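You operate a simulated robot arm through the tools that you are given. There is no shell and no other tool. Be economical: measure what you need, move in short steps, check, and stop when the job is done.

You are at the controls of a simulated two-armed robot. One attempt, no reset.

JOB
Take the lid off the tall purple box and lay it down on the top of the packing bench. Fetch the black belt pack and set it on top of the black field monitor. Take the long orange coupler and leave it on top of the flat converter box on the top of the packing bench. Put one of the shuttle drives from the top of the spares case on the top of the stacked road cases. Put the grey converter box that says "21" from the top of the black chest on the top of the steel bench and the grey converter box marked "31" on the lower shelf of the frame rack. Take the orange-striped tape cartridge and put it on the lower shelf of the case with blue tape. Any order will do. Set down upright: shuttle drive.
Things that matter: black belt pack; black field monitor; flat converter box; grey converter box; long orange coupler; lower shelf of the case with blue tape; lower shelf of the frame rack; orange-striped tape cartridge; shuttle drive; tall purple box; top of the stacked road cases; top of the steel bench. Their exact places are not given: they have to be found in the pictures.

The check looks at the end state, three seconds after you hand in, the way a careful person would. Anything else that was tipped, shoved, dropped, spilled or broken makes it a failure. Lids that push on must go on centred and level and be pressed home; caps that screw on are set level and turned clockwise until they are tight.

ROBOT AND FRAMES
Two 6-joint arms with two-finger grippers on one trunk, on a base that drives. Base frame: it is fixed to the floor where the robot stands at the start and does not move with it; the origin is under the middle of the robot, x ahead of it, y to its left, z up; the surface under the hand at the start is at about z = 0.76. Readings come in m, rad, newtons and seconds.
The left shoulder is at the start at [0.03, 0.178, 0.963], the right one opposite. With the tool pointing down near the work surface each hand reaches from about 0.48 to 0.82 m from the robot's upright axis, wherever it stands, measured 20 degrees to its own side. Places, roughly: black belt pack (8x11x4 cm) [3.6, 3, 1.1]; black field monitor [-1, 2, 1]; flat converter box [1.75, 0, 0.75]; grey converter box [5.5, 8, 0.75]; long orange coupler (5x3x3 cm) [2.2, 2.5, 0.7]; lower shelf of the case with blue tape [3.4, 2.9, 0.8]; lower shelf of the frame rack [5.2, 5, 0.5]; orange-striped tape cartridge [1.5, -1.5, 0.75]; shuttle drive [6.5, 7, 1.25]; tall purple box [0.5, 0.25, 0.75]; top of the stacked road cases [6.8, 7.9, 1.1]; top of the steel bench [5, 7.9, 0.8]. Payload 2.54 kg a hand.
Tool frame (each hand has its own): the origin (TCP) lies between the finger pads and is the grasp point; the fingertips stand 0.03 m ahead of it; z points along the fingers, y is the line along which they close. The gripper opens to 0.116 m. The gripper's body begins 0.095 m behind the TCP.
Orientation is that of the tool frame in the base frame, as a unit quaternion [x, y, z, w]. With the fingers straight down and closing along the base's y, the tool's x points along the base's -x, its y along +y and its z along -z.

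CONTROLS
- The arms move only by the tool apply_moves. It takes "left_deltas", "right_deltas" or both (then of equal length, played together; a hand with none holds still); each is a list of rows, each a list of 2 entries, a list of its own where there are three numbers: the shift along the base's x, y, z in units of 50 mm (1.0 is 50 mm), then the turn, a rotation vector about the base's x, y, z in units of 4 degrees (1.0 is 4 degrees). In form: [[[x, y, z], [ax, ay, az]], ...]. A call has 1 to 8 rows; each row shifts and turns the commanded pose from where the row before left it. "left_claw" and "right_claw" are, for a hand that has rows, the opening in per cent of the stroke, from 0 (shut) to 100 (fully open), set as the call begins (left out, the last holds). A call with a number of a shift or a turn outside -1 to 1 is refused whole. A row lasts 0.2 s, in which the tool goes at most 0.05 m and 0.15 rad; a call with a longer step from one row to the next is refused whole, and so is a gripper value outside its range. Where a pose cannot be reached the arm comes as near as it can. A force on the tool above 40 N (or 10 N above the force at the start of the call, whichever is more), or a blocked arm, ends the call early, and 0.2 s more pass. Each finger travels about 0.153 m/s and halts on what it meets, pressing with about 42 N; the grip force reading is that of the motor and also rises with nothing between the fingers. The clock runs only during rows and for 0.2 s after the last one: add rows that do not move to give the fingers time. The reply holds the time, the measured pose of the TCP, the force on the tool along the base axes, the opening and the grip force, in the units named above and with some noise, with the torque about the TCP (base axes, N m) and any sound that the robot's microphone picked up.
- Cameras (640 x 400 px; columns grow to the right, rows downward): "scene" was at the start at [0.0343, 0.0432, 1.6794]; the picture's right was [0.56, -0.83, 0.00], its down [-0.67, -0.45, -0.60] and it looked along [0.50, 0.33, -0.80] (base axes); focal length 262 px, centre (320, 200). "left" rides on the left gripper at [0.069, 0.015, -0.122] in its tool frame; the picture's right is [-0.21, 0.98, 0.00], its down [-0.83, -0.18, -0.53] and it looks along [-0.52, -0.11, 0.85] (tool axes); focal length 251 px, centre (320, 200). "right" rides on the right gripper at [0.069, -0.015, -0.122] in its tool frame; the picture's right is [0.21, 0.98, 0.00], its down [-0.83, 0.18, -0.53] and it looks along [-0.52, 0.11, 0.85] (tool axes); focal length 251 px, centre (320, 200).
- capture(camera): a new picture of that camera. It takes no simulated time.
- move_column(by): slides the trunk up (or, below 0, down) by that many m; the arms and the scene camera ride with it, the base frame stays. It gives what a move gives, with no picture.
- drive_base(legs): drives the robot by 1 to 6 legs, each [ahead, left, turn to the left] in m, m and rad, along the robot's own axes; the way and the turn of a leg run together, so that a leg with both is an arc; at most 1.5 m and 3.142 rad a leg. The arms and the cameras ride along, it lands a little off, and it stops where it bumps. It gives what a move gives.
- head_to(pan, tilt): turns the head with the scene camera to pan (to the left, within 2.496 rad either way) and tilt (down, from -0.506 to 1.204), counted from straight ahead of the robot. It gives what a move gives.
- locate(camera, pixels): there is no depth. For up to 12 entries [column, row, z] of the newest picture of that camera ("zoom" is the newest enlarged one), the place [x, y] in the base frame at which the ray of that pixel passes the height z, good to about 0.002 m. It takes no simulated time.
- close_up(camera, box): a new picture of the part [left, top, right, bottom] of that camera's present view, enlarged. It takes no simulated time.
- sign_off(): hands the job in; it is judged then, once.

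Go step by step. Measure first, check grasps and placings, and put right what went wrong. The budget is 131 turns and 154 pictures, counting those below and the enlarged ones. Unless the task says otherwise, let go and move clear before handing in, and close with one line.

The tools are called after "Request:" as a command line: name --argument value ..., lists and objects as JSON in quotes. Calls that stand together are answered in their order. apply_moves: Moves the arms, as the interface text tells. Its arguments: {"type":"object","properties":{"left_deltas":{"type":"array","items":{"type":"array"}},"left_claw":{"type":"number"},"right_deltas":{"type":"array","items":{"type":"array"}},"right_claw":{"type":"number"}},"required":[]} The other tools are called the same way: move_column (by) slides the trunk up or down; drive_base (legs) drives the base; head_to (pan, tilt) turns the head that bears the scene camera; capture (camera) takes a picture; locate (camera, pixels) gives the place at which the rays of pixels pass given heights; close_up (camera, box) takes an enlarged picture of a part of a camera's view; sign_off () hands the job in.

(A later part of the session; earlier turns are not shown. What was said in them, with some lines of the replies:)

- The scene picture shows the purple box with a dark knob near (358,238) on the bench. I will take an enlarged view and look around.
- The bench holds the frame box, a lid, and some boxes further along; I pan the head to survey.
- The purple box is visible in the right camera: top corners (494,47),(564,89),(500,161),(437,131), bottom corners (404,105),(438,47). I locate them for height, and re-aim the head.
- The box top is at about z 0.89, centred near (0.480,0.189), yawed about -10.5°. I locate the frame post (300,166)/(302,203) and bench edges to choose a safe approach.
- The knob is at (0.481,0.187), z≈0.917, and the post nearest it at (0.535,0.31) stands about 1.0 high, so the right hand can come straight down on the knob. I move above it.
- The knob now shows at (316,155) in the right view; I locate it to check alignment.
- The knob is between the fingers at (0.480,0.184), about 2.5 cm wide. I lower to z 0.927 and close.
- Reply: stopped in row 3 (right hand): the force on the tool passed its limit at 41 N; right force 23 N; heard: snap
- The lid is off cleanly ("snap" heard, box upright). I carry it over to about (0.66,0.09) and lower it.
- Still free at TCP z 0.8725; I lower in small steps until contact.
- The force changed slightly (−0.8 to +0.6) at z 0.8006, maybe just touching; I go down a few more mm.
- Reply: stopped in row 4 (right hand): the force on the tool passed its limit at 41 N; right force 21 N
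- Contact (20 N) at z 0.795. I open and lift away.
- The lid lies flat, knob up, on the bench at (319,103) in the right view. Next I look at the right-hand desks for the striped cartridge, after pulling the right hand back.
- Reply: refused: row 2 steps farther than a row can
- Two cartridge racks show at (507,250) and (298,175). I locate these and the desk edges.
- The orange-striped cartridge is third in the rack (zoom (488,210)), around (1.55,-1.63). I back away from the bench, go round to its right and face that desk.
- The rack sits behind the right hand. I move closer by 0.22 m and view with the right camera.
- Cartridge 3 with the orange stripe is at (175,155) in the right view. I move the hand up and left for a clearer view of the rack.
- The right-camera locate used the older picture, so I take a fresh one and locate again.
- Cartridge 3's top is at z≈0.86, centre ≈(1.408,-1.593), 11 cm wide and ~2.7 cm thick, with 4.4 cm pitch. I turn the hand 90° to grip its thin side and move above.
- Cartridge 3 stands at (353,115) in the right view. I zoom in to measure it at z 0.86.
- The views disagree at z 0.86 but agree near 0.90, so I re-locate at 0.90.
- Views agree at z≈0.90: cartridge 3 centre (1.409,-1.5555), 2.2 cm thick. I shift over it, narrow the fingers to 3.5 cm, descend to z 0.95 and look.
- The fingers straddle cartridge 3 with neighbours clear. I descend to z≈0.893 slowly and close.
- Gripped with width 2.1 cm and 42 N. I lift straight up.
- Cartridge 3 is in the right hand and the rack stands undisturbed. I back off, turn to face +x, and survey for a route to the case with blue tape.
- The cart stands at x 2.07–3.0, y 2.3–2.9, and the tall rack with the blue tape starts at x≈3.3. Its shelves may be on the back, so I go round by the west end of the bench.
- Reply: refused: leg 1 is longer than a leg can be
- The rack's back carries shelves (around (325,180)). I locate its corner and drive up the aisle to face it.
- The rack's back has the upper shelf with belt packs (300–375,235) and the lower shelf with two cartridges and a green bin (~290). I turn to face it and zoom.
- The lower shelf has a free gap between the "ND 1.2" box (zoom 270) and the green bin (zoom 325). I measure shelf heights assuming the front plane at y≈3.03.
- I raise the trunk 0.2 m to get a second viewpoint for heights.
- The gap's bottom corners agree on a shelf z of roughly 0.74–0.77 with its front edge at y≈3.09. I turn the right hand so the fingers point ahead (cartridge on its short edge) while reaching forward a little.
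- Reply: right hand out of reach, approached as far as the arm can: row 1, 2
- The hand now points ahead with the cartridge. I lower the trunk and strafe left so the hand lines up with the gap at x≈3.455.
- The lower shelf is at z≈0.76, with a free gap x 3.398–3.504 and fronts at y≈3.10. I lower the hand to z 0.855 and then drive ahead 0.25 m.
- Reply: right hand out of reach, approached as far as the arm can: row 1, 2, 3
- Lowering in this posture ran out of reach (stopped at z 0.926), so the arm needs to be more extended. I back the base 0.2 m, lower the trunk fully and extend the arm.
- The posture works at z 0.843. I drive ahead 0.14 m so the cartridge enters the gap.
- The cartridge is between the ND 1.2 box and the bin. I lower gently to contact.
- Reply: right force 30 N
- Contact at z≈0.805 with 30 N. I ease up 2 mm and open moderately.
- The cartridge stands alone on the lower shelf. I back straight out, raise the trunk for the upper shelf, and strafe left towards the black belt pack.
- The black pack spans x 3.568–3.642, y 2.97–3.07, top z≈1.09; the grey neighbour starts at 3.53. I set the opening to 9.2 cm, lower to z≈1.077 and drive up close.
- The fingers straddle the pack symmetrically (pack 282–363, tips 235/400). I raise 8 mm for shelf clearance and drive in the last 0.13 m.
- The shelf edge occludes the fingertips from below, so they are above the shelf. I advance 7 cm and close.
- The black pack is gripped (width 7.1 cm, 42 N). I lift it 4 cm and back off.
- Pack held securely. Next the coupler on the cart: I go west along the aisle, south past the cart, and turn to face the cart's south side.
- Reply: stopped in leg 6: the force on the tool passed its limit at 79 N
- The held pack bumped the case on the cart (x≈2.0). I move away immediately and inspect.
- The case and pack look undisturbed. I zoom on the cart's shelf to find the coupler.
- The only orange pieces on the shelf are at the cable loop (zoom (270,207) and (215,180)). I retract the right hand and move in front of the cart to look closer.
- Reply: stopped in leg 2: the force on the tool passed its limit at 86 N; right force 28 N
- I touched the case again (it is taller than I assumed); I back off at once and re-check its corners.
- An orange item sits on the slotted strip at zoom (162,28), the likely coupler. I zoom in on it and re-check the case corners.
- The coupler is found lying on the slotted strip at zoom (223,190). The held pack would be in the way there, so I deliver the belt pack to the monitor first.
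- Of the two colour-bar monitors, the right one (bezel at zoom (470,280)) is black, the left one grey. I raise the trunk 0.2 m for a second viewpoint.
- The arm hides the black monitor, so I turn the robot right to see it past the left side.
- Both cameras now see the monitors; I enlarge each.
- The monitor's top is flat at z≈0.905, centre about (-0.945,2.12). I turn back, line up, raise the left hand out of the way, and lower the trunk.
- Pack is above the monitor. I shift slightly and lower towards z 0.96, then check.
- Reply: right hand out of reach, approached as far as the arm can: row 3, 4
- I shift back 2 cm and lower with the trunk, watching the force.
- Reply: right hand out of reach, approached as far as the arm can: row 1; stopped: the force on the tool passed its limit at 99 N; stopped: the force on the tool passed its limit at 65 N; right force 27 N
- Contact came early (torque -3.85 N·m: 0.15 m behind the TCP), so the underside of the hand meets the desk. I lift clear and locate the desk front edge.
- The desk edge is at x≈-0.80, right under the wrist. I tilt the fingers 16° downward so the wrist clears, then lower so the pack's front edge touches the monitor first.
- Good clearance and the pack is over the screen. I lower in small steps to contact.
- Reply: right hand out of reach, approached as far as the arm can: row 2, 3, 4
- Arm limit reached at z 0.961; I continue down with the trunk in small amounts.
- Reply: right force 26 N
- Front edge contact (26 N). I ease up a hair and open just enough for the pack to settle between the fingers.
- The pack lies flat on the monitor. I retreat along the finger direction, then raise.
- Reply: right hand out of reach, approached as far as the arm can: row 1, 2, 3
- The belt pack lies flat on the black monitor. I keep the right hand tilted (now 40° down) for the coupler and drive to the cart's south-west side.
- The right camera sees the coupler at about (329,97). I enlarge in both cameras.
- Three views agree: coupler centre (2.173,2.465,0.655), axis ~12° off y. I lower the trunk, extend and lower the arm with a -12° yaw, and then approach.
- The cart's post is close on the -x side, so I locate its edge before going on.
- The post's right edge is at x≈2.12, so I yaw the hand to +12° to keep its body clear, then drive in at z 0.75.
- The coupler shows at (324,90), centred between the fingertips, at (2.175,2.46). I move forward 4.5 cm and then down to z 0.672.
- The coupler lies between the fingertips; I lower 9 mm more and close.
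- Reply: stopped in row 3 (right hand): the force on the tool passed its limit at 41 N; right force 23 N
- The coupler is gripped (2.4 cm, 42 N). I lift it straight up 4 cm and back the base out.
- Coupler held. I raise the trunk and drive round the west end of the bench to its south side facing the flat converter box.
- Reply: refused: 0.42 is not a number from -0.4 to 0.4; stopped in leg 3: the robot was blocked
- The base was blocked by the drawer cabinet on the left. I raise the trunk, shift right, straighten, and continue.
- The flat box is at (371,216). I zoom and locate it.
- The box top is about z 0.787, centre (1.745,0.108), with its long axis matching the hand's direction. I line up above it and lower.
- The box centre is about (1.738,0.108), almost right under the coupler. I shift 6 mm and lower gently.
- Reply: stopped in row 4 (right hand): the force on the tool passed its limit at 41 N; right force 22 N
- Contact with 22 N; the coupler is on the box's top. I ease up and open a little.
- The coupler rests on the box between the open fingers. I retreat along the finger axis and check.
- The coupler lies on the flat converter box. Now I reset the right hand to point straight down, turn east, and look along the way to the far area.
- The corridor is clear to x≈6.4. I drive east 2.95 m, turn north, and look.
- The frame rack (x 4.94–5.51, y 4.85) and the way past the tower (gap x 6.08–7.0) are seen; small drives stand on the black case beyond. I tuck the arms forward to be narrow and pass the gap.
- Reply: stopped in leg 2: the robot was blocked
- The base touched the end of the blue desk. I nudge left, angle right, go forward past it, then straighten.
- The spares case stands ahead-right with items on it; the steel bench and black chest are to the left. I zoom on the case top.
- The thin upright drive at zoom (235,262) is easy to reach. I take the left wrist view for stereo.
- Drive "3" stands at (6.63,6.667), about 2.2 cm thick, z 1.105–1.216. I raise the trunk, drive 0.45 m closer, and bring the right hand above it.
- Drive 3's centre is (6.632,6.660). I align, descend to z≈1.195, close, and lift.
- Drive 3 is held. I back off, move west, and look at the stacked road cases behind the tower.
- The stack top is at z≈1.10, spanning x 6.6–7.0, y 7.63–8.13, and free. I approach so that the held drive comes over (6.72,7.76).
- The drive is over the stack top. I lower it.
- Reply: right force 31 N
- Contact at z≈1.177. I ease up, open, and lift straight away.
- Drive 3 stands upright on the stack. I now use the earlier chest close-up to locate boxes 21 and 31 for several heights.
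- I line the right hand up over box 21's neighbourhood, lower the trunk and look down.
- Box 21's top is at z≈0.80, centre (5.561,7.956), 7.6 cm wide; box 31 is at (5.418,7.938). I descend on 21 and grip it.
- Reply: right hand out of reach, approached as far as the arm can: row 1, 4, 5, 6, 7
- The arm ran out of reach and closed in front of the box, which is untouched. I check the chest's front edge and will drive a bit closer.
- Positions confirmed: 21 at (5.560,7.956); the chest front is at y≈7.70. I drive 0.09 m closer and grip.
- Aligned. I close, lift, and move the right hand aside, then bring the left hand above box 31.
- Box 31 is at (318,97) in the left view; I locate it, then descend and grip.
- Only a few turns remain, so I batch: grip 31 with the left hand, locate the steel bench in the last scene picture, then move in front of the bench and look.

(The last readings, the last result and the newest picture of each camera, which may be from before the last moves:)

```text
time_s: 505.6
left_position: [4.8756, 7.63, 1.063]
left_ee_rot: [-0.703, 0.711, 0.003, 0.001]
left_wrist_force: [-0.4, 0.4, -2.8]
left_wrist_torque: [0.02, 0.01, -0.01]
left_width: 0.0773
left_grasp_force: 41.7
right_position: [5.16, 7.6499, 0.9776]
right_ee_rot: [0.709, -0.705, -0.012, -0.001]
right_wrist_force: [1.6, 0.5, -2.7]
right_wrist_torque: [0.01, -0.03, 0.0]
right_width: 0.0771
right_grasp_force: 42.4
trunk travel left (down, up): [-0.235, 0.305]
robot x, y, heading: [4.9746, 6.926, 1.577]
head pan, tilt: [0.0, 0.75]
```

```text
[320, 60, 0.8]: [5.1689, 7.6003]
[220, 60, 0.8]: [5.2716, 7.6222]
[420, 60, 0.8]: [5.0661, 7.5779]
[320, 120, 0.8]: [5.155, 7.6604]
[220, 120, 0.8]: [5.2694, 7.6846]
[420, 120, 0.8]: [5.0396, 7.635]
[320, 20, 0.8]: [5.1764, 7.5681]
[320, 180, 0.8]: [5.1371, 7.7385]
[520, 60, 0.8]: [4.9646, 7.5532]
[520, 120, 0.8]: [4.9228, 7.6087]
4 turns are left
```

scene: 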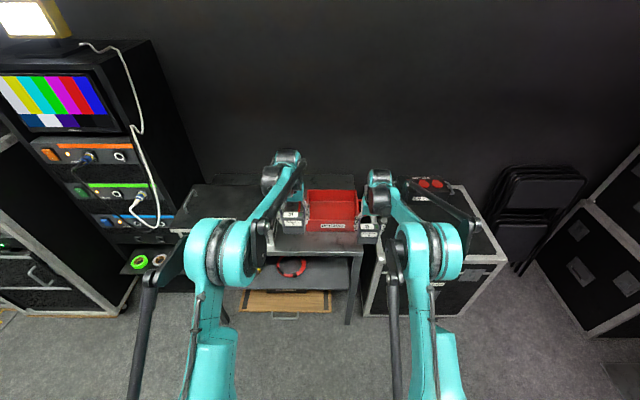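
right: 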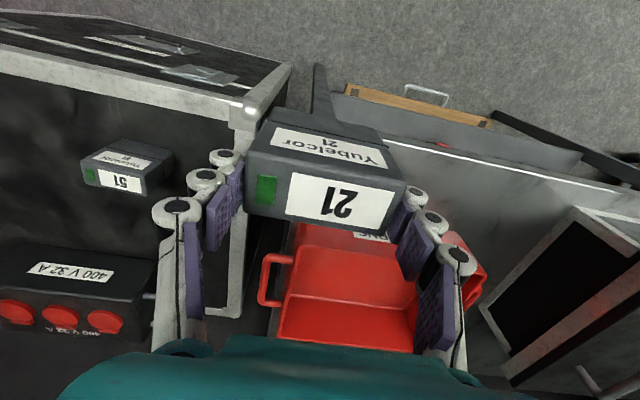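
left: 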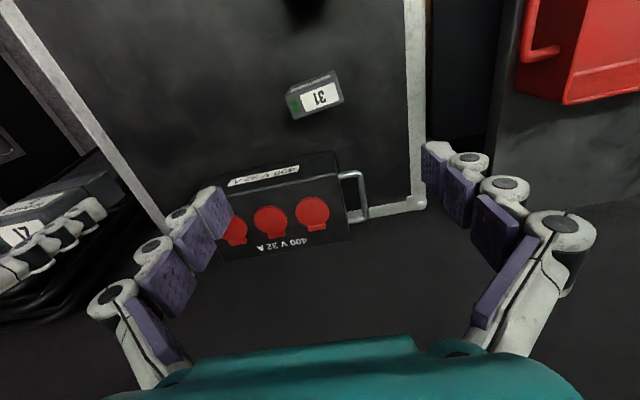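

Boxes 21 and 31 are both held. I set 21 down on the bench's free front strip at about (5.0,7.725), release, then drive to the rack's north side with 31 tilted for the shelf and take measuring pictures.

Request:
apply_moves --left_deltas '[[[0, 0, 1], [0, 0, 0]], [[0, 0, 1], [0, 0, 0]], [[0, 0, 1], [0, 0, 0]]]'

Request:
drive_base --legs '[[0, 0.16, 0], [0.09, 0, 0]]'

Request:
apply_moves --right_deltas '[[[0, -0.25, -0.7], [0, 0, 0]], [[0, 0, -0.7], [0, 0, 0]], [[0, 0, -0.6], [0, 0, 0]], [[0, 0, -0.15], [0, 0, 0]], [[0, 0, -0.1], [0, 0, 0]], [[0, 0, -0.1], [0, 0, 0]], [[0, 0, -0.1], [0, 0, 0]], [[0, 0, 0], [0, 0, 0]]]'

Request:
apply_moves --right_deltas '[[[0, 0, -0.1], [0, 0, 0]], [[0, 0, -0.1], [0, 0, 0]], [[0, 0, -0.1], [0, 0, 0]], [[0, 0, -0.1], [0, 0, 0]], [[0, 0, -0.1], [0, 0, 0]], [[0, 0, -0.1], [0, 0, 0]], [[0, 0, 0], [0, 0, 0]]]'

Request:
apply_moves --right_deltas '[[[0, 0, 0.02], [0, 0, 0]], [[0, 0, 0], [0, 0, 0]], [[0, 0, 0], [0, 0, 0]], [[0, 0, 0.5], [0, 0, 0]], [[0, 0, 0.9], [0, 0, 0]], [[0, 0, 0.9], [0, 0, 0]], [[0, 0, 0.9], [0, 0, 0]], [[0, 0, 0.9], [0, 0, 0]]]' --right_claw 95

Request:
capture --camera "right"

Request:
drive_base --legs '[[-0.5, 0, 0], [0, -0.4, 0], [0, 0, 3.136]]'

Request:
move_column --by -0.23

Request:
apply_moves --left_deltas '[[[0, 0, 0], [-1, 0, 0]], [[0, 0, 0], [-1, 0, 0]], [[0, 0, 0], [-1, 0, 0]], [[0, 0, 0], [-1, 0, 0]], [[0, 0, 0], [-1, 0, 0]], [[0, 0, 0], [-1, 0, 0]], [[0, 0, 0], [-1, 0, 0]], [[0, 0, 0], [-1, 0, 0]]]'

Request:
apply_moves --left_deltas '[[[0, 0, 0], [-1, 0, 0]], [[0, 0, 0], [-1, 0, 0]], [[0, 0, 0], [-1, 0, 0]], [[0, 0, 0], [-1, 0, 0]], [[0, 0, 0], [0, 0, 0]]]'

Request:
head_to --pan 0.0 --tilt 0.75

Request:
capture --camera "scene"

Request:
capture --camera "left"

Request:
locate --camera "scene" --pixels '[[220, 150, 0.5], [320, 150, 0.5], [420, 150, 0.5], [220, 190, 0.5], [320, 190, 0.5], [420, 190, 0.5], [320, 230, 0.5], [320, 170, 0.5], [320, 150, 0.75], [320, 190, 0.75], [220, 230, 0.5], [320, 110, 0.5]]'

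Request:
locate --camera "left" --pixels '[[320, 40, 0.5], [220, 40, 0.5], [420, 40, 0.5], [320, 80, 0.5], [220, 80, 0.5], [420, 80, 0.5], [320, 120, 0.5], [320, 80, 0.75], [320, 120, 0.75], [320, 40, 0.75], [320, 10, 0.5], [420, 120, 0.5]]'

```text
time_s: 506.4
left_position: [4.8768, 7.6329, 1.2128]
left_ee_rot: [-0.703, 0.711, 0.005, 0.002]
left_wrist_force: [0.5, -0.1, -2.4]
left_wrist_torque: [0.02, 0.01, -0.05]
left_width: 0.0771
left_grasp_force: 42.0
right_position: [5.16, 7.6497, 0.9799]
right_ee_rot: [0.71, -0.704, -0.012, -0.001]
right_wrist_force: [-0.3, 0.0, -2.6]
right_wrist_torque: [0.05, 0.01, 0.01]
right_width: 0.0771
right_grasp_force: 41.6
trunk travel left (down, up): [-0.235, 0.305]
robot x, y, heading: [4.974, 6.9282, 1.577]
head pan, tilt: [0.0, 0.75]
```

```text
time_s: 508.5
left_position: [4.7177, 7.7235, 1.2116]
left_ee_rot: [-0.702, 0.712, 0.003, 0.001]
left_wrist_force: [0.5, 1.0, -2.6]
left_wrist_torque: [-0.04, -0.01, -0.01]
left_width: 0.0774
left_grasp_force: 42.3
right_position: [5.0011, 7.739, 0.9777]
right_ee_rot: [0.708, -0.706, -0.011, -0.001]
right_wrist_force: [0.2, -0.4, -2.4]
right_wrist_torque: [-0.04, -0.05, 0.02]
right_width: 0.0772
right_grasp_force: 42.0
trunk travel left (down, up): [-0.235, 0.305]
robot x, y, heading: [4.8153, 7.0155, 1.573]
head pan, tilt: [0.0, 0.75]
```

```text
time_s: 510.3
left_position: [4.7183, 7.72, 1.2143]
left_ee_rot: [-0.702, 0.712, 0.004, 0.003]
left_wrist_force: [-0.3, 0.2, -2.8]
left_wrist_torque: [-0.02, -0.01, 0.0]
left_width: 0.0772
left_grasp_force: 41.9
right_position: [4.9998, 7.7241, 0.8592]
right_ee_rot: [0.709, -0.706, -0.011, -0.002]
right_wrist_force: [2.0, -1.8, 22.3]
right_wrist_torque: [-0.13, -0.18, -0.02]
right_width: 0.0775
right_grasp_force: 42.3
trunk travel left (down, up): [-0.235, 0.305]
robot x, y, heading: [4.8153, 7.0152, 1.572]
head pan, tilt: [0.0, 0.75]
```

```text
time_s: 511.9
left_position: [4.7173, 7.7188, 1.2135]
left_ee_rot: [-0.702, 0.713, 0.004, 0.003]
left_wrist_force: [-0.4, -0.4, -2.5]
left_wrist_torque: [0.03, 0.0, 0.0]
left_width: 0.0769
left_grasp_force: 41.7
right_position: [5.0009, 7.7244, 0.8294]
right_ee_rot: [0.708, -0.706, -0.011, -0.001]
right_wrist_force: [-1.3, -1.6, 23.7]
right_wrist_torque: [0.02, -0.11, -0.01]
right_width: 0.0774
right_grasp_force: 42.3
trunk travel left (down, up): [-0.235, 0.305]
robot x, y, heading: [4.8172, 7.0118, 1.574]
head pan, tilt: [0.0, 0.75]
```

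```text
time_s: 513.7
left_position: [4.7183, 7.7211, 1.2127]
left_ee_rot: [-0.702, 0.713, 0.004, 0.002]
left_wrist_force: [0.0, -0.3, -3.1]
left_wrist_torque: [0.02, -0.06, -0.02]
left_width: 0.0775
left_grasp_force: 42.0
right_position: [5.0028, 7.7239, 1.0351]
right_ee_rot: [0.708, -0.706, -0.011, -0.002]
right_wrist_force: [-0.4, -0.5, 0.6]
right_wrist_torque: [-0.01, 0.01, 0.0]
right_width: 0.1101
right_grasp_force: 0.1
trunk travel left (down, up): [-0.235, 0.305]
robot x, y, heading: [4.8162, 7.016, 1.574]
head pan, tilt: [0.0, 0.75]
```

```text
5 pictures are left
```

right: 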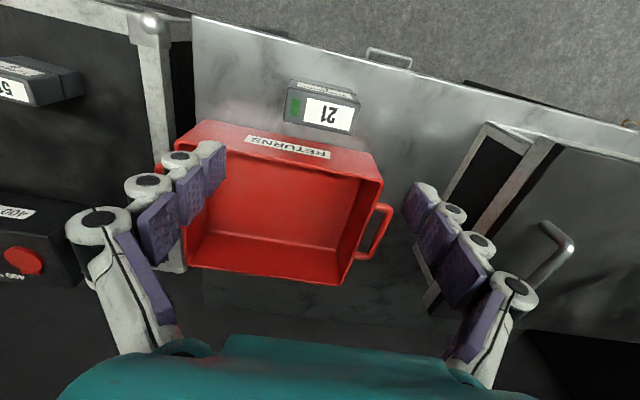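

```text
time_s: 526.0
left_position: [5.2788, 5.7949, 1.2115]
left_ee_rot: [0.728, 0.685, -0.002, 0.004]
left_wrist_force: [0.7, 0.0, -2.8]
left_wrist_torque: [-0.02, 0.03, -0.02]
left_width: 0.0771
left_grasp_force: 41.8
right_position: [4.9953, 5.8048, 1.0327]
right_ee_rot: [0.721, 0.692, -0.002, 0.01]
right_wrist_force: [0.2, -0.2, -0.4]
right_wrist_torque: [0.04, -0.03, 0.0]
right_width: 0.1103
right_grasp_force: 0.1
trunk travel left (down, up): [-0.235, 0.305]
robot x, y, heading: [5.2149, 6.5089, -1.614]
head pan, tilt: [0.0, 0.75]
```

```text
time_s: 528.5
left_position: [5.2803, 5.795, 0.9816]
left_ee_rot: [0.727, 0.686, -0.003, 0.005]
left_wrist_force: [0.4, -0.1, -2.3]
left_wrist_torque: [-0.05, 0.01, -0.02]
left_width: 0.0769
left_grasp_force: 42.2
right_position: [4.9948, 5.8043, 0.8043]
right_ee_rot: [0.721, 0.693, -0.002, 0.012]
right_wrist_force: [0.0, -0.5, 0.5]
right_wrist_torque: [0.02, -0.01, 0.0]
right_width: 0.1103
right_grasp_force: 0.0
trunk travel left (down, up): [-0.005, 0.535]
robot x, y, heading: [5.2103, 6.5045, -1.616]
head pan, tilt: [0.0, 0.75]
```

```text
time_s: 530.3
left_position: [5.2802, 5.7956, 0.9824]
left_ee_rot: [0.699, 0.659, -0.191, 0.204]
left_wrist_force: [-0.5, -0.5, -3.0]
left_wrist_torque: [0.05, 0.03, -0.02]
left_width: 0.0771
left_grasp_force: 42.2
right_position: [4.9947, 5.8041, 0.8031]
right_ee_rot: [0.721, 0.693, -0.001, 0.011]
right_wrist_force: [0.4, 0.1, 0.1]
right_wrist_torque: [0.01, 0.01, -0.01]
right_width: 0.1103
right_grasp_force: 0.1
trunk travel left (down, up): [-0.005, 0.535]
robot x, y, heading: [5.2177, 6.5062, -1.614]
head pan, tilt: [0.0, 0.75]
```

```text
time_s: 531.5
left_position: [5.2803, 5.795, 0.9813]
left_ee_rot: [0.663, 0.626, -0.281, 0.299]
left_wrist_force: [0.2, 0.5, -4.1]
left_wrist_torque: [0.05, -0.01, -0.01]
left_width: 0.0771
left_grasp_force: 42.0
right_position: [4.9947, 5.8041, 0.8026]
right_ee_rot: [0.721, 0.693, -0.001, 0.01]
right_wrist_force: [-0.2, -0.1, -1.0]
right_wrist_torque: [0.01, 0.02, 0.01]
right_width: 0.1102
right_grasp_force: 0.0
trunk travel left (down, up): [-0.005, 0.535]
robot x, y, heading: [5.2144, 6.5048, -1.618]
head pan, tilt: [0.0, 0.75]
```

```text
time_s: 532.1
left_position: [5.2791, 5.7954, 0.9841]
left_ee_rot: [0.663, 0.626, -0.28, 0.299]
left_wrist_force: [0.4, 0.7, -2.6]
left_wrist_torque: [0.05, 0.01, -0.03]
left_width: 0.0772
left_grasp_force: 42.6
right_position: [4.9951, 5.8049, 0.8028]
right_ee_rot: [0.721, 0.693, -0.001, 0.012]
right_wrist_force: [0.0, 0.2, 0.4]
right_wrist_torque: [0.04, -0.03, 0.02]
right_width: 0.1102
right_grasp_force: 0.0
trunk travel left (down, up): [-0.005, 0.535]
robot x, y, heading: [5.2141, 6.5053, -1.616]
head pan, tilt: [0.0, 0.75]
```

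```text
4 pictures are left
```

scene: 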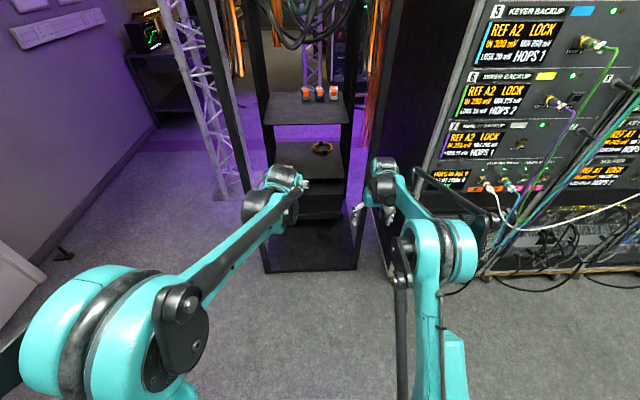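

```text
3 pictures are left
```

left: 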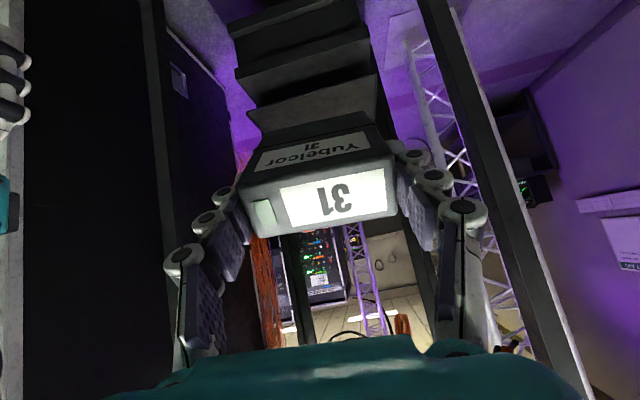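

```text
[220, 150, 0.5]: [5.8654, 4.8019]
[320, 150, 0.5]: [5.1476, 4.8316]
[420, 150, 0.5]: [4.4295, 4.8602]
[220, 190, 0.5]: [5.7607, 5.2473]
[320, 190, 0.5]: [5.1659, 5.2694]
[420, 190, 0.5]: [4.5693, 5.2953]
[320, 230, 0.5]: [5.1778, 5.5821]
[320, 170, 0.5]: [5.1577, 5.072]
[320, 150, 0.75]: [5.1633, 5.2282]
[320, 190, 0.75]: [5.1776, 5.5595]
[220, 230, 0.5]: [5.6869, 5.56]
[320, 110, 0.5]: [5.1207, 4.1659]
```

```text
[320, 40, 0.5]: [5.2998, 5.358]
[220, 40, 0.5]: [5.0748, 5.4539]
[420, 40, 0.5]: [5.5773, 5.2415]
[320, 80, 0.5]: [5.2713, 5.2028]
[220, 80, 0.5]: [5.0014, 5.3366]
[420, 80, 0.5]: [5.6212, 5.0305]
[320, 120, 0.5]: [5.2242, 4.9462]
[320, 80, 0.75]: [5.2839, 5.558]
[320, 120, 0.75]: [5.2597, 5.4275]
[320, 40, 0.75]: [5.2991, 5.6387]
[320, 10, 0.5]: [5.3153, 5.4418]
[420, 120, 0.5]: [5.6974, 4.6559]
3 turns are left
```

Box 21 sits on the steel bench. For the rack I need the shelf height, so I take two enlarged views from two trunk heights with reference grids.

Request:
close_up --camera "scene" --box '[214, 90, 406, 210]'

Request:
locate --camera "zoom" --pixels '[[320, 100, 0.5], [320, 200, 0.5], [320, 300, 0.5], [320, 380, 0.5], [320, 100, 0.75], [320, 200, 0.75], [320, 300, 0.75], [320, 20, 0.75], [200, 300, 0.5], [440, 300, 0.5], [320, 250, 0.6], [320, 300, 0.6]]'

Request:
move_column --by 0.4

Request:
close_up --camera "scene" --box '[214, 150, 406, 270]'

Request:
locate --camera "zoom" --pixels '[[320, 100, 0.5], [320, 200, 0.5], [320, 300, 0.5], [320, 380, 0.5], [320, 100, 0.75], [320, 200, 0.75], [320, 300, 0.75], [320, 20, 0.75], [200, 300, 0.5], [440, 300, 0.5], [320, 250, 0.6], [320, 300, 0.6]]'

```text
3.33 times, centred on (310, 150) of scene
```

zoom: 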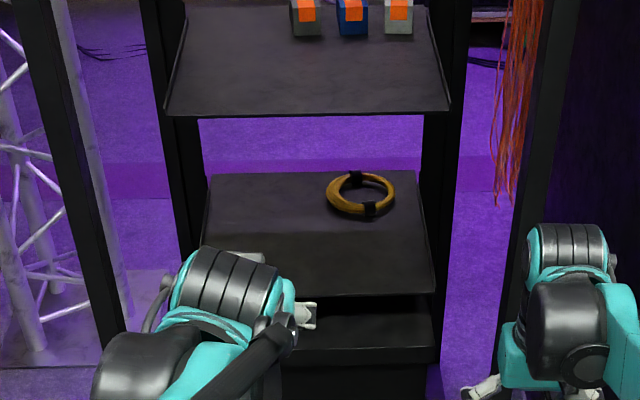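

```text
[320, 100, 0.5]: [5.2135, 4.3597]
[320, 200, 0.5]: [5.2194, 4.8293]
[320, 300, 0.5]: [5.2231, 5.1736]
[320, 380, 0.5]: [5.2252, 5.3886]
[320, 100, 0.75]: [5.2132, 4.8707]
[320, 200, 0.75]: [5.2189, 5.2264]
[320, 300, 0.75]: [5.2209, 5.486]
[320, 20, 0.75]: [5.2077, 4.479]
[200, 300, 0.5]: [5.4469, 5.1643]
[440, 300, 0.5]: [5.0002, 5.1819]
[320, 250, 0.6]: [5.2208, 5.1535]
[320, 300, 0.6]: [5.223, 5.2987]
```

```text
time_s: 535.9
left_position: [5.2795, 5.7954, 1.3819]
left_ee_rot: [0.664, 0.626, -0.281, 0.299]
left_wrist_force: [-0.4, -0.1, -3.2]
left_wrist_torque: [0.03, -0.06, 0.04]
left_width: 0.077
left_grasp_force: 41.7
right_position: [4.9948, 5.8037, 1.2027]
right_ee_rot: [0.721, 0.693, -0.001, 0.011]
right_wrist_force: [0.9, -0.1, 0.9]
right_wrist_torque: [0.01, 0.02, -0.01]
right_width: 0.1103
right_grasp_force: 0.1
trunk travel left (down, up): [-0.405, 0.135]
robot x, y, heading: [5.2156, 6.5057, -1.613]
head pan, tilt: [0.0, 0.75]
```

```text
3.33 times, centred on (310, 210) of scene
```

zoom: 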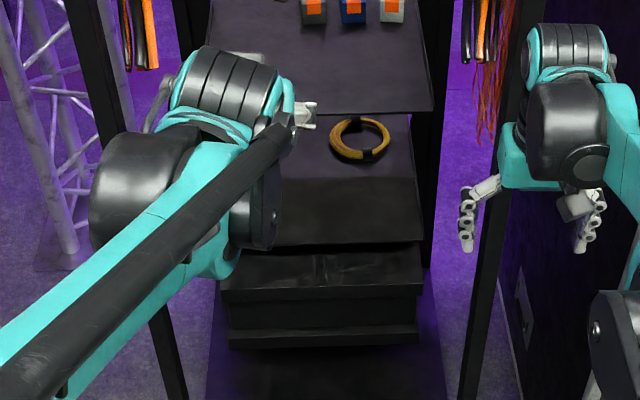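

```text
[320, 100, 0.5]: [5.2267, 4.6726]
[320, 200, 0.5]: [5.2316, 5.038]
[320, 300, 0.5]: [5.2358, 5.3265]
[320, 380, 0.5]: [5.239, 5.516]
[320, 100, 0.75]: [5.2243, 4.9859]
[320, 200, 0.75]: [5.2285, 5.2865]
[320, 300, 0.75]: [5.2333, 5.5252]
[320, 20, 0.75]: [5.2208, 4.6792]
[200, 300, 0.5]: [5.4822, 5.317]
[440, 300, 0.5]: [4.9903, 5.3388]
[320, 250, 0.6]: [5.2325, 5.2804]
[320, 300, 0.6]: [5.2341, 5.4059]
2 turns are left
```

Two views agree: lower shelf z≈0.54, upper one z≈0.886, near edges at y≈5.2, coil well away. I retract the right hand, lower 31 to z 0.70, drive it in below the upper shelf, and lower to contact.

Request:
move_column --by -0.4

Request:
apply_moves --right_deltas '[[[0.3, 0.6, 0.3], [0, 0, 0]], [[0.3, 0.6, 0.3], [0, 0, 0]], [[0.3, 0.7, 0.3], [0, 0, 0]], [[0.3, 0.7, 0.3], [0, 0, 0]], [[0.3, 0.7, 0.3], [0, 0, 0]], [[0.1, 0.7, 0.3], [0, 0, 0]], [[0, 0.4, 0.2], [0, 0, 0]], [[0, 0, 0], [0, 0, 0]]]' --right_claw 30

Request:
apply_moves --left_deltas '[[[0, 0, -0.7], [0, 0, 0]], [[0, 0, -0.7], [0, 0, 0]], [[0, 0, -0.7], [0, 0, 0]], [[0, 0, -0.7], [0, 0, 0]], [[0, 0, -0.7], [0, 0, 0]], [[0, 0, -0.7], [0, 0, 0]], [[0, 0, -0.7], [0, 0, 0]], [[0, 0, -0.7], [0, 0, 0]]]'

Request:
drive_base --legs '[[0.66, 0, 0]]'

Request:
apply_moves --left_deltas '[[[0, -0.15, -0.4], [0, 0, 0]], [[0, -0.15, -0.4], [0, 0, 0]], [[0, 0, -0.4], [0, 0, 0]], [[0, 0, -0.4], [0, 0, 0]], [[0, 0, 0], [0, 0, 0]]]'

Request:
apply_moves --left_deltas '[[[0, 0, -0.1], [0, 0, 0]], [[0, 0, -0.1], [0, 0, 0]], [[0, 0, -0.1], [0, 0, 0]], [[0, 0, -0.1], [0, 0, 0]], [[0, 0, -0.1], [0, 0, 0]], [[0, 0, -0.1], [0, 0, 0]], [[0, 0, -0.1], [0, 0, 0]], [[0, 0, 0], [0, 0, 0]]]'

Request:
apply_moves --left_deltas '[[[0, 0, -0.08], [0, 0, 0]], [[0, 0, -0.08], [0, 0, 0]], [[0, 0, -0.08], [0, 0, 0]], [[0, 0, -0.08], [0, 0, 0]], [[0, 0, -0.08], [0, 0, 0]], [[0, 0, 0], [0, 0, 0]]]'

Request:
capture --camera "left"

```text
time_s: 539.7
left_position: [5.2798, 5.7961, 0.9827]
left_ee_rot: [0.664, 0.625, -0.281, 0.299]
left_wrist_force: [0.5, 0.4, -2.6]
left_wrist_torque: [0.06, 0.02, -0.01]
left_width: 0.077
left_grasp_force: 42.5
right_position: [4.9958, 5.8036, 0.8035]
right_ee_rot: [0.721, 0.693, -0.001, 0.011]
right_wrist_force: [-0.3, 0.3, 1.1]
right_wrist_torque: [0.03, 0.01, 0.02]
right_width: 0.11
right_grasp_force: 0.0
trunk travel left (down, up): [-0.005, 0.535]
robot x, y, heading: [5.2112, 6.5067, -1.615]
head pan, tilt: [0.0, 0.75]
```

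```text
time_s: 541.5
left_position: [5.2798, 5.7957, 0.9824]
left_ee_rot: [0.664, 0.625, -0.281, 0.299]
left_wrist_force: [0.3, 0.5, -2.4]
left_wrist_torque: [0.05, -0.01, -0.02]
left_width: 0.0771
left_grasp_force: 42.0
right_position: [5.0738, 6.0227, 0.9053]
right_ee_rot: [0.721, 0.693, -0.002, 0.011]
right_wrist_force: [-0.1, 0.9, -0.1]
right_wrist_torque: [0.01, 0.01, 0.01]
right_width: 0.0346
right_grasp_force: 0.0
trunk travel left (down, up): [-0.005, 0.535]
robot x, y, heading: [5.2169, 6.508, -1.617]
head pan, tilt: [0.0, 0.75]
```

```text
time_s: 543.3
left_position: [5.2783, 5.7954, 0.7032]
left_ee_rot: [0.664, 0.625, -0.282, 0.299]
left_wrist_force: [0.1, -0.2, -2.7]
left_wrist_torque: [0.07, 0.0, -0.03]
left_width: 0.0774
left_grasp_force: 42.4
right_position: [5.0742, 6.0206, 0.9045]
right_ee_rot: [0.72, 0.693, -0.001, 0.011]
right_wrist_force: [-0.2, 0.7, 0.3]
right_wrist_torque: [0.04, 0.02, 0.04]
right_width: 0.035
right_grasp_force: 0.1
trunk travel left (down, up): [-0.005, 0.535]
robot x, y, heading: [5.2169, 6.5065, -1.616]
head pan, tilt: [0.0, 0.75]
```

```text
time_s: 547.0
left_position: [5.2568, 5.1371, 0.7033]
left_ee_rot: [0.661, 0.629, -0.28, 0.3]
left_wrist_force: [0.0, -0.2, -2.5]
left_wrist_torque: [0.02, -0.01, -0.02]
left_width: 0.0773
left_grasp_force: 42.1
right_position: [5.0521, 5.3605, 0.9037]
right_ee_rot: [0.72, 0.694, -0.001, 0.011]
right_wrist_force: [1.1, -0.3, -0.8]
right_wrist_torque: [0.02, -0.03, -0.01]
right_width: 0.0345
right_grasp_force: 0.0
trunk travel left (down, up): [-0.005, 0.535]
robot x, y, heading: [5.1868, 5.846, -1.607]
head pan, tilt: [0.0, 0.75]
```

```text
time_s: 548.2
left_position: [5.2581, 5.122, 0.6242]
left_ee_rot: [0.661, 0.628, -0.28, 0.301]
left_wrist_force: [0.1, 0.2, -3.5]
left_wrist_torque: [0.06, 0.01, 0.0]
left_width: 0.0773
left_grasp_force: 41.9
right_position: [5.0522, 5.3619, 0.9039]
right_ee_rot: [0.719, 0.695, -0.001, 0.011]
right_wrist_force: [0.2, -0.4, 0.1]
right_wrist_torque: [-0.01, 0.01, -0.01]
right_width: 0.0349
right_grasp_force: 0.1
trunk travel left (down, up): [-0.005, 0.535]
robot x, y, heading: [5.1895, 5.8459, -1.608]
head pan, tilt: [0.0, 0.75]
```

```text
time_s: 550.0
left_position: [5.2589, 5.1235, 0.5916]
left_ee_rot: [0.661, 0.628, -0.28, 0.301]
left_wrist_force: [7.5, 2.0, 21.5]
left_wrist_torque: [-0.74, 0.54, 0.19]
left_width: 0.0776
left_grasp_force: 41.6
right_position: [5.0518, 5.3641, 0.9048]
right_ee_rot: [0.72, 0.694, -0.002, 0.012]
right_wrist_force: [0.0, 0.2, -0.3]
right_wrist_torque: [0.0, -0.01, 0.01]
right_width: 0.0349
right_grasp_force: 0.2
trunk travel left (down, up): [-0.005, 0.535]
robot x, y, heading: [5.1906, 5.8458, -1.608]
head pan, tilt: [0.0, 0.75]
```

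```text
time_s: 551.4
left_position: [5.2569, 5.1218, 0.5724]
left_ee_rot: [0.66, 0.628, -0.281, 0.301]
left_wrist_force: [7.5, 9.9, 27.0]
left_wrist_torque: [-0.88, 1.0, -0.08]
left_width: 0.0782
left_grasp_force: 42.0
right_position: [5.053, 5.3659, 0.9055]
right_ee_rot: [0.719, 0.695, -0.003, 0.012]
right_wrist_force: [-0.7, 0.1, 0.5]
right_wrist_torque: [0.0, 0.03, 0.0]
right_width: 0.0349
right_grasp_force: 0.0
trunk travel left (down, up): [-0.005, 0.535]
robot x, y, heading: [5.1907, 5.8476, -1.607]
head pan, tilt: [0.0, 0.75]
```

```text
0 pictures are left
1 turns are left
```

left: 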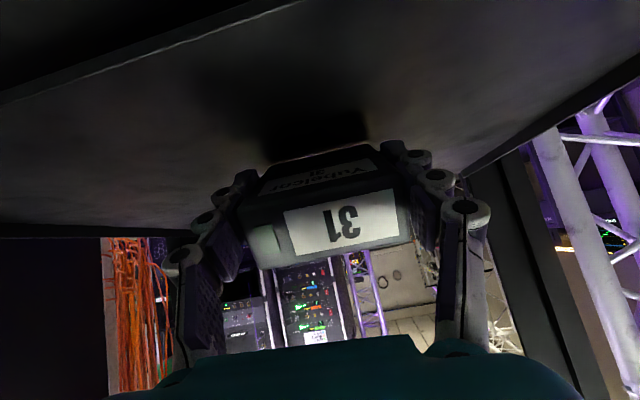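

Box 31 rests on the lower shelf (contact at z 0.59, as predicted). I open, withdraw along the finger axis, back away, and hand in.

Request:
apply_moves --left_deltas '[[[0, 0, 0.06], [0, 0, 0]], [[0, 0, 0], [0, 0, 0]], [[0, 0, 0], [0, 0, 0]], [[0, 0, 0], [0, 0, 0]]]' --left_claw 92

Request:
apply_moves --left_deltas '[[[0, 0.2, 0.2], [0, 0, 0]], [[0, 0.4, 0.38], [0, 0, 0]], [[0, 0.5, 0.45], [0, 0, 0]], [[0, 0.5, 0.4], [0, 0, 0]], [[0, 0, 0], [0, 0, 0]]]'

Request:
drive_base --legs '[[-0.55, 0, 0]]'

Request:
sign_off

```text
time_s: 552.4
left_position: [5.2566, 5.1226, 0.573]
left_ee_rot: [0.661, 0.628, -0.28, 0.3]
left_wrist_force: [0.4, 0.3, 0.3]
left_wrist_torque: [0.0, -0.02, 0.01]
left_width: 0.1063
left_grasp_force: 0.1
right_position: [5.0523, 5.3621, 0.9045]
right_ee_rot: [0.719, 0.694, -0.002, 0.01]
right_wrist_force: [-0.1, 0.0, -0.7]
right_wrist_torque: [-0.03, -0.02, -0.03]
right_width: 0.035
right_grasp_force: 0.0
trunk travel left (down, up): [-0.005, 0.535]
robot x, y, heading: [5.1888, 5.846, -1.604]
head pan, tilt: [0.0, 0.75]
```

```text
time_s: 553.6
left_position: [5.2508, 5.1653, 0.6625]
left_ee_rot: [0.662, 0.628, -0.278, 0.3]
left_wrist_force: [0.3, 0.8, -0.1]
left_wrist_torque: [-0.04, -0.02, 0.02]
left_width: 0.1069
left_grasp_force: 0.0
left hand out of reach, approached as far as the arm can: row 1, 2, 3, 4
right_position: [5.0516, 5.3618, 0.9063]
right_ee_rot: [0.72, 0.694, -0.001, 0.011]
right_wrist_force: [-0.2, 0.7, 0.2]
right_wrist_torque: [-0.01, 0.01, -0.03]
right_width: 0.0348
right_grasp_force: 0.1
trunk travel left (down, up): [-0.005, 0.535]
robot x, y, heading: [5.1899, 5.8463, -1.611]
head pan, tilt: [0.0, 0.75]
```

```text
time_s: 556.8
left_position: [5.2681, 5.7174, 0.662]
left_ee_rot: [0.664, 0.626, -0.28, 0.298]
left_wrist_force: [0.0, 0.2, -0.3]
left_wrist_torque: [0.02, 0.0, -0.02]
left_width: 0.1068
left_grasp_force: 0.1
right_position: [5.0701, 5.9133, 0.9049]
right_ee_rot: [0.721, 0.693, -0.002, 0.012]
right_wrist_force: [0.6, 0.0, 0.0]
right_wrist_torque: [-0.01, 0.0, 0.01]
right_width: 0.0347
right_grasp_force: 0.0
trunk travel left (down, up): [-0.005, 0.535]
robot x, y, heading: [5.2118, 6.4, -1.614]
head pan, tilt: [0.0, 0.75]
```

```text
The job is handed in.
```

All seven placements were made and the job is handed in. Box "31" went onto the frame rack's lower shelf by contact reading, with no picture of it after release. The held belt pack hit the case on the cart twice (79 N and 86 N) and the base was blocked by the drawer cabinet and the blue desk; the cart case looked unmoved afterwards, but the cabinet and desk I did not re-check.
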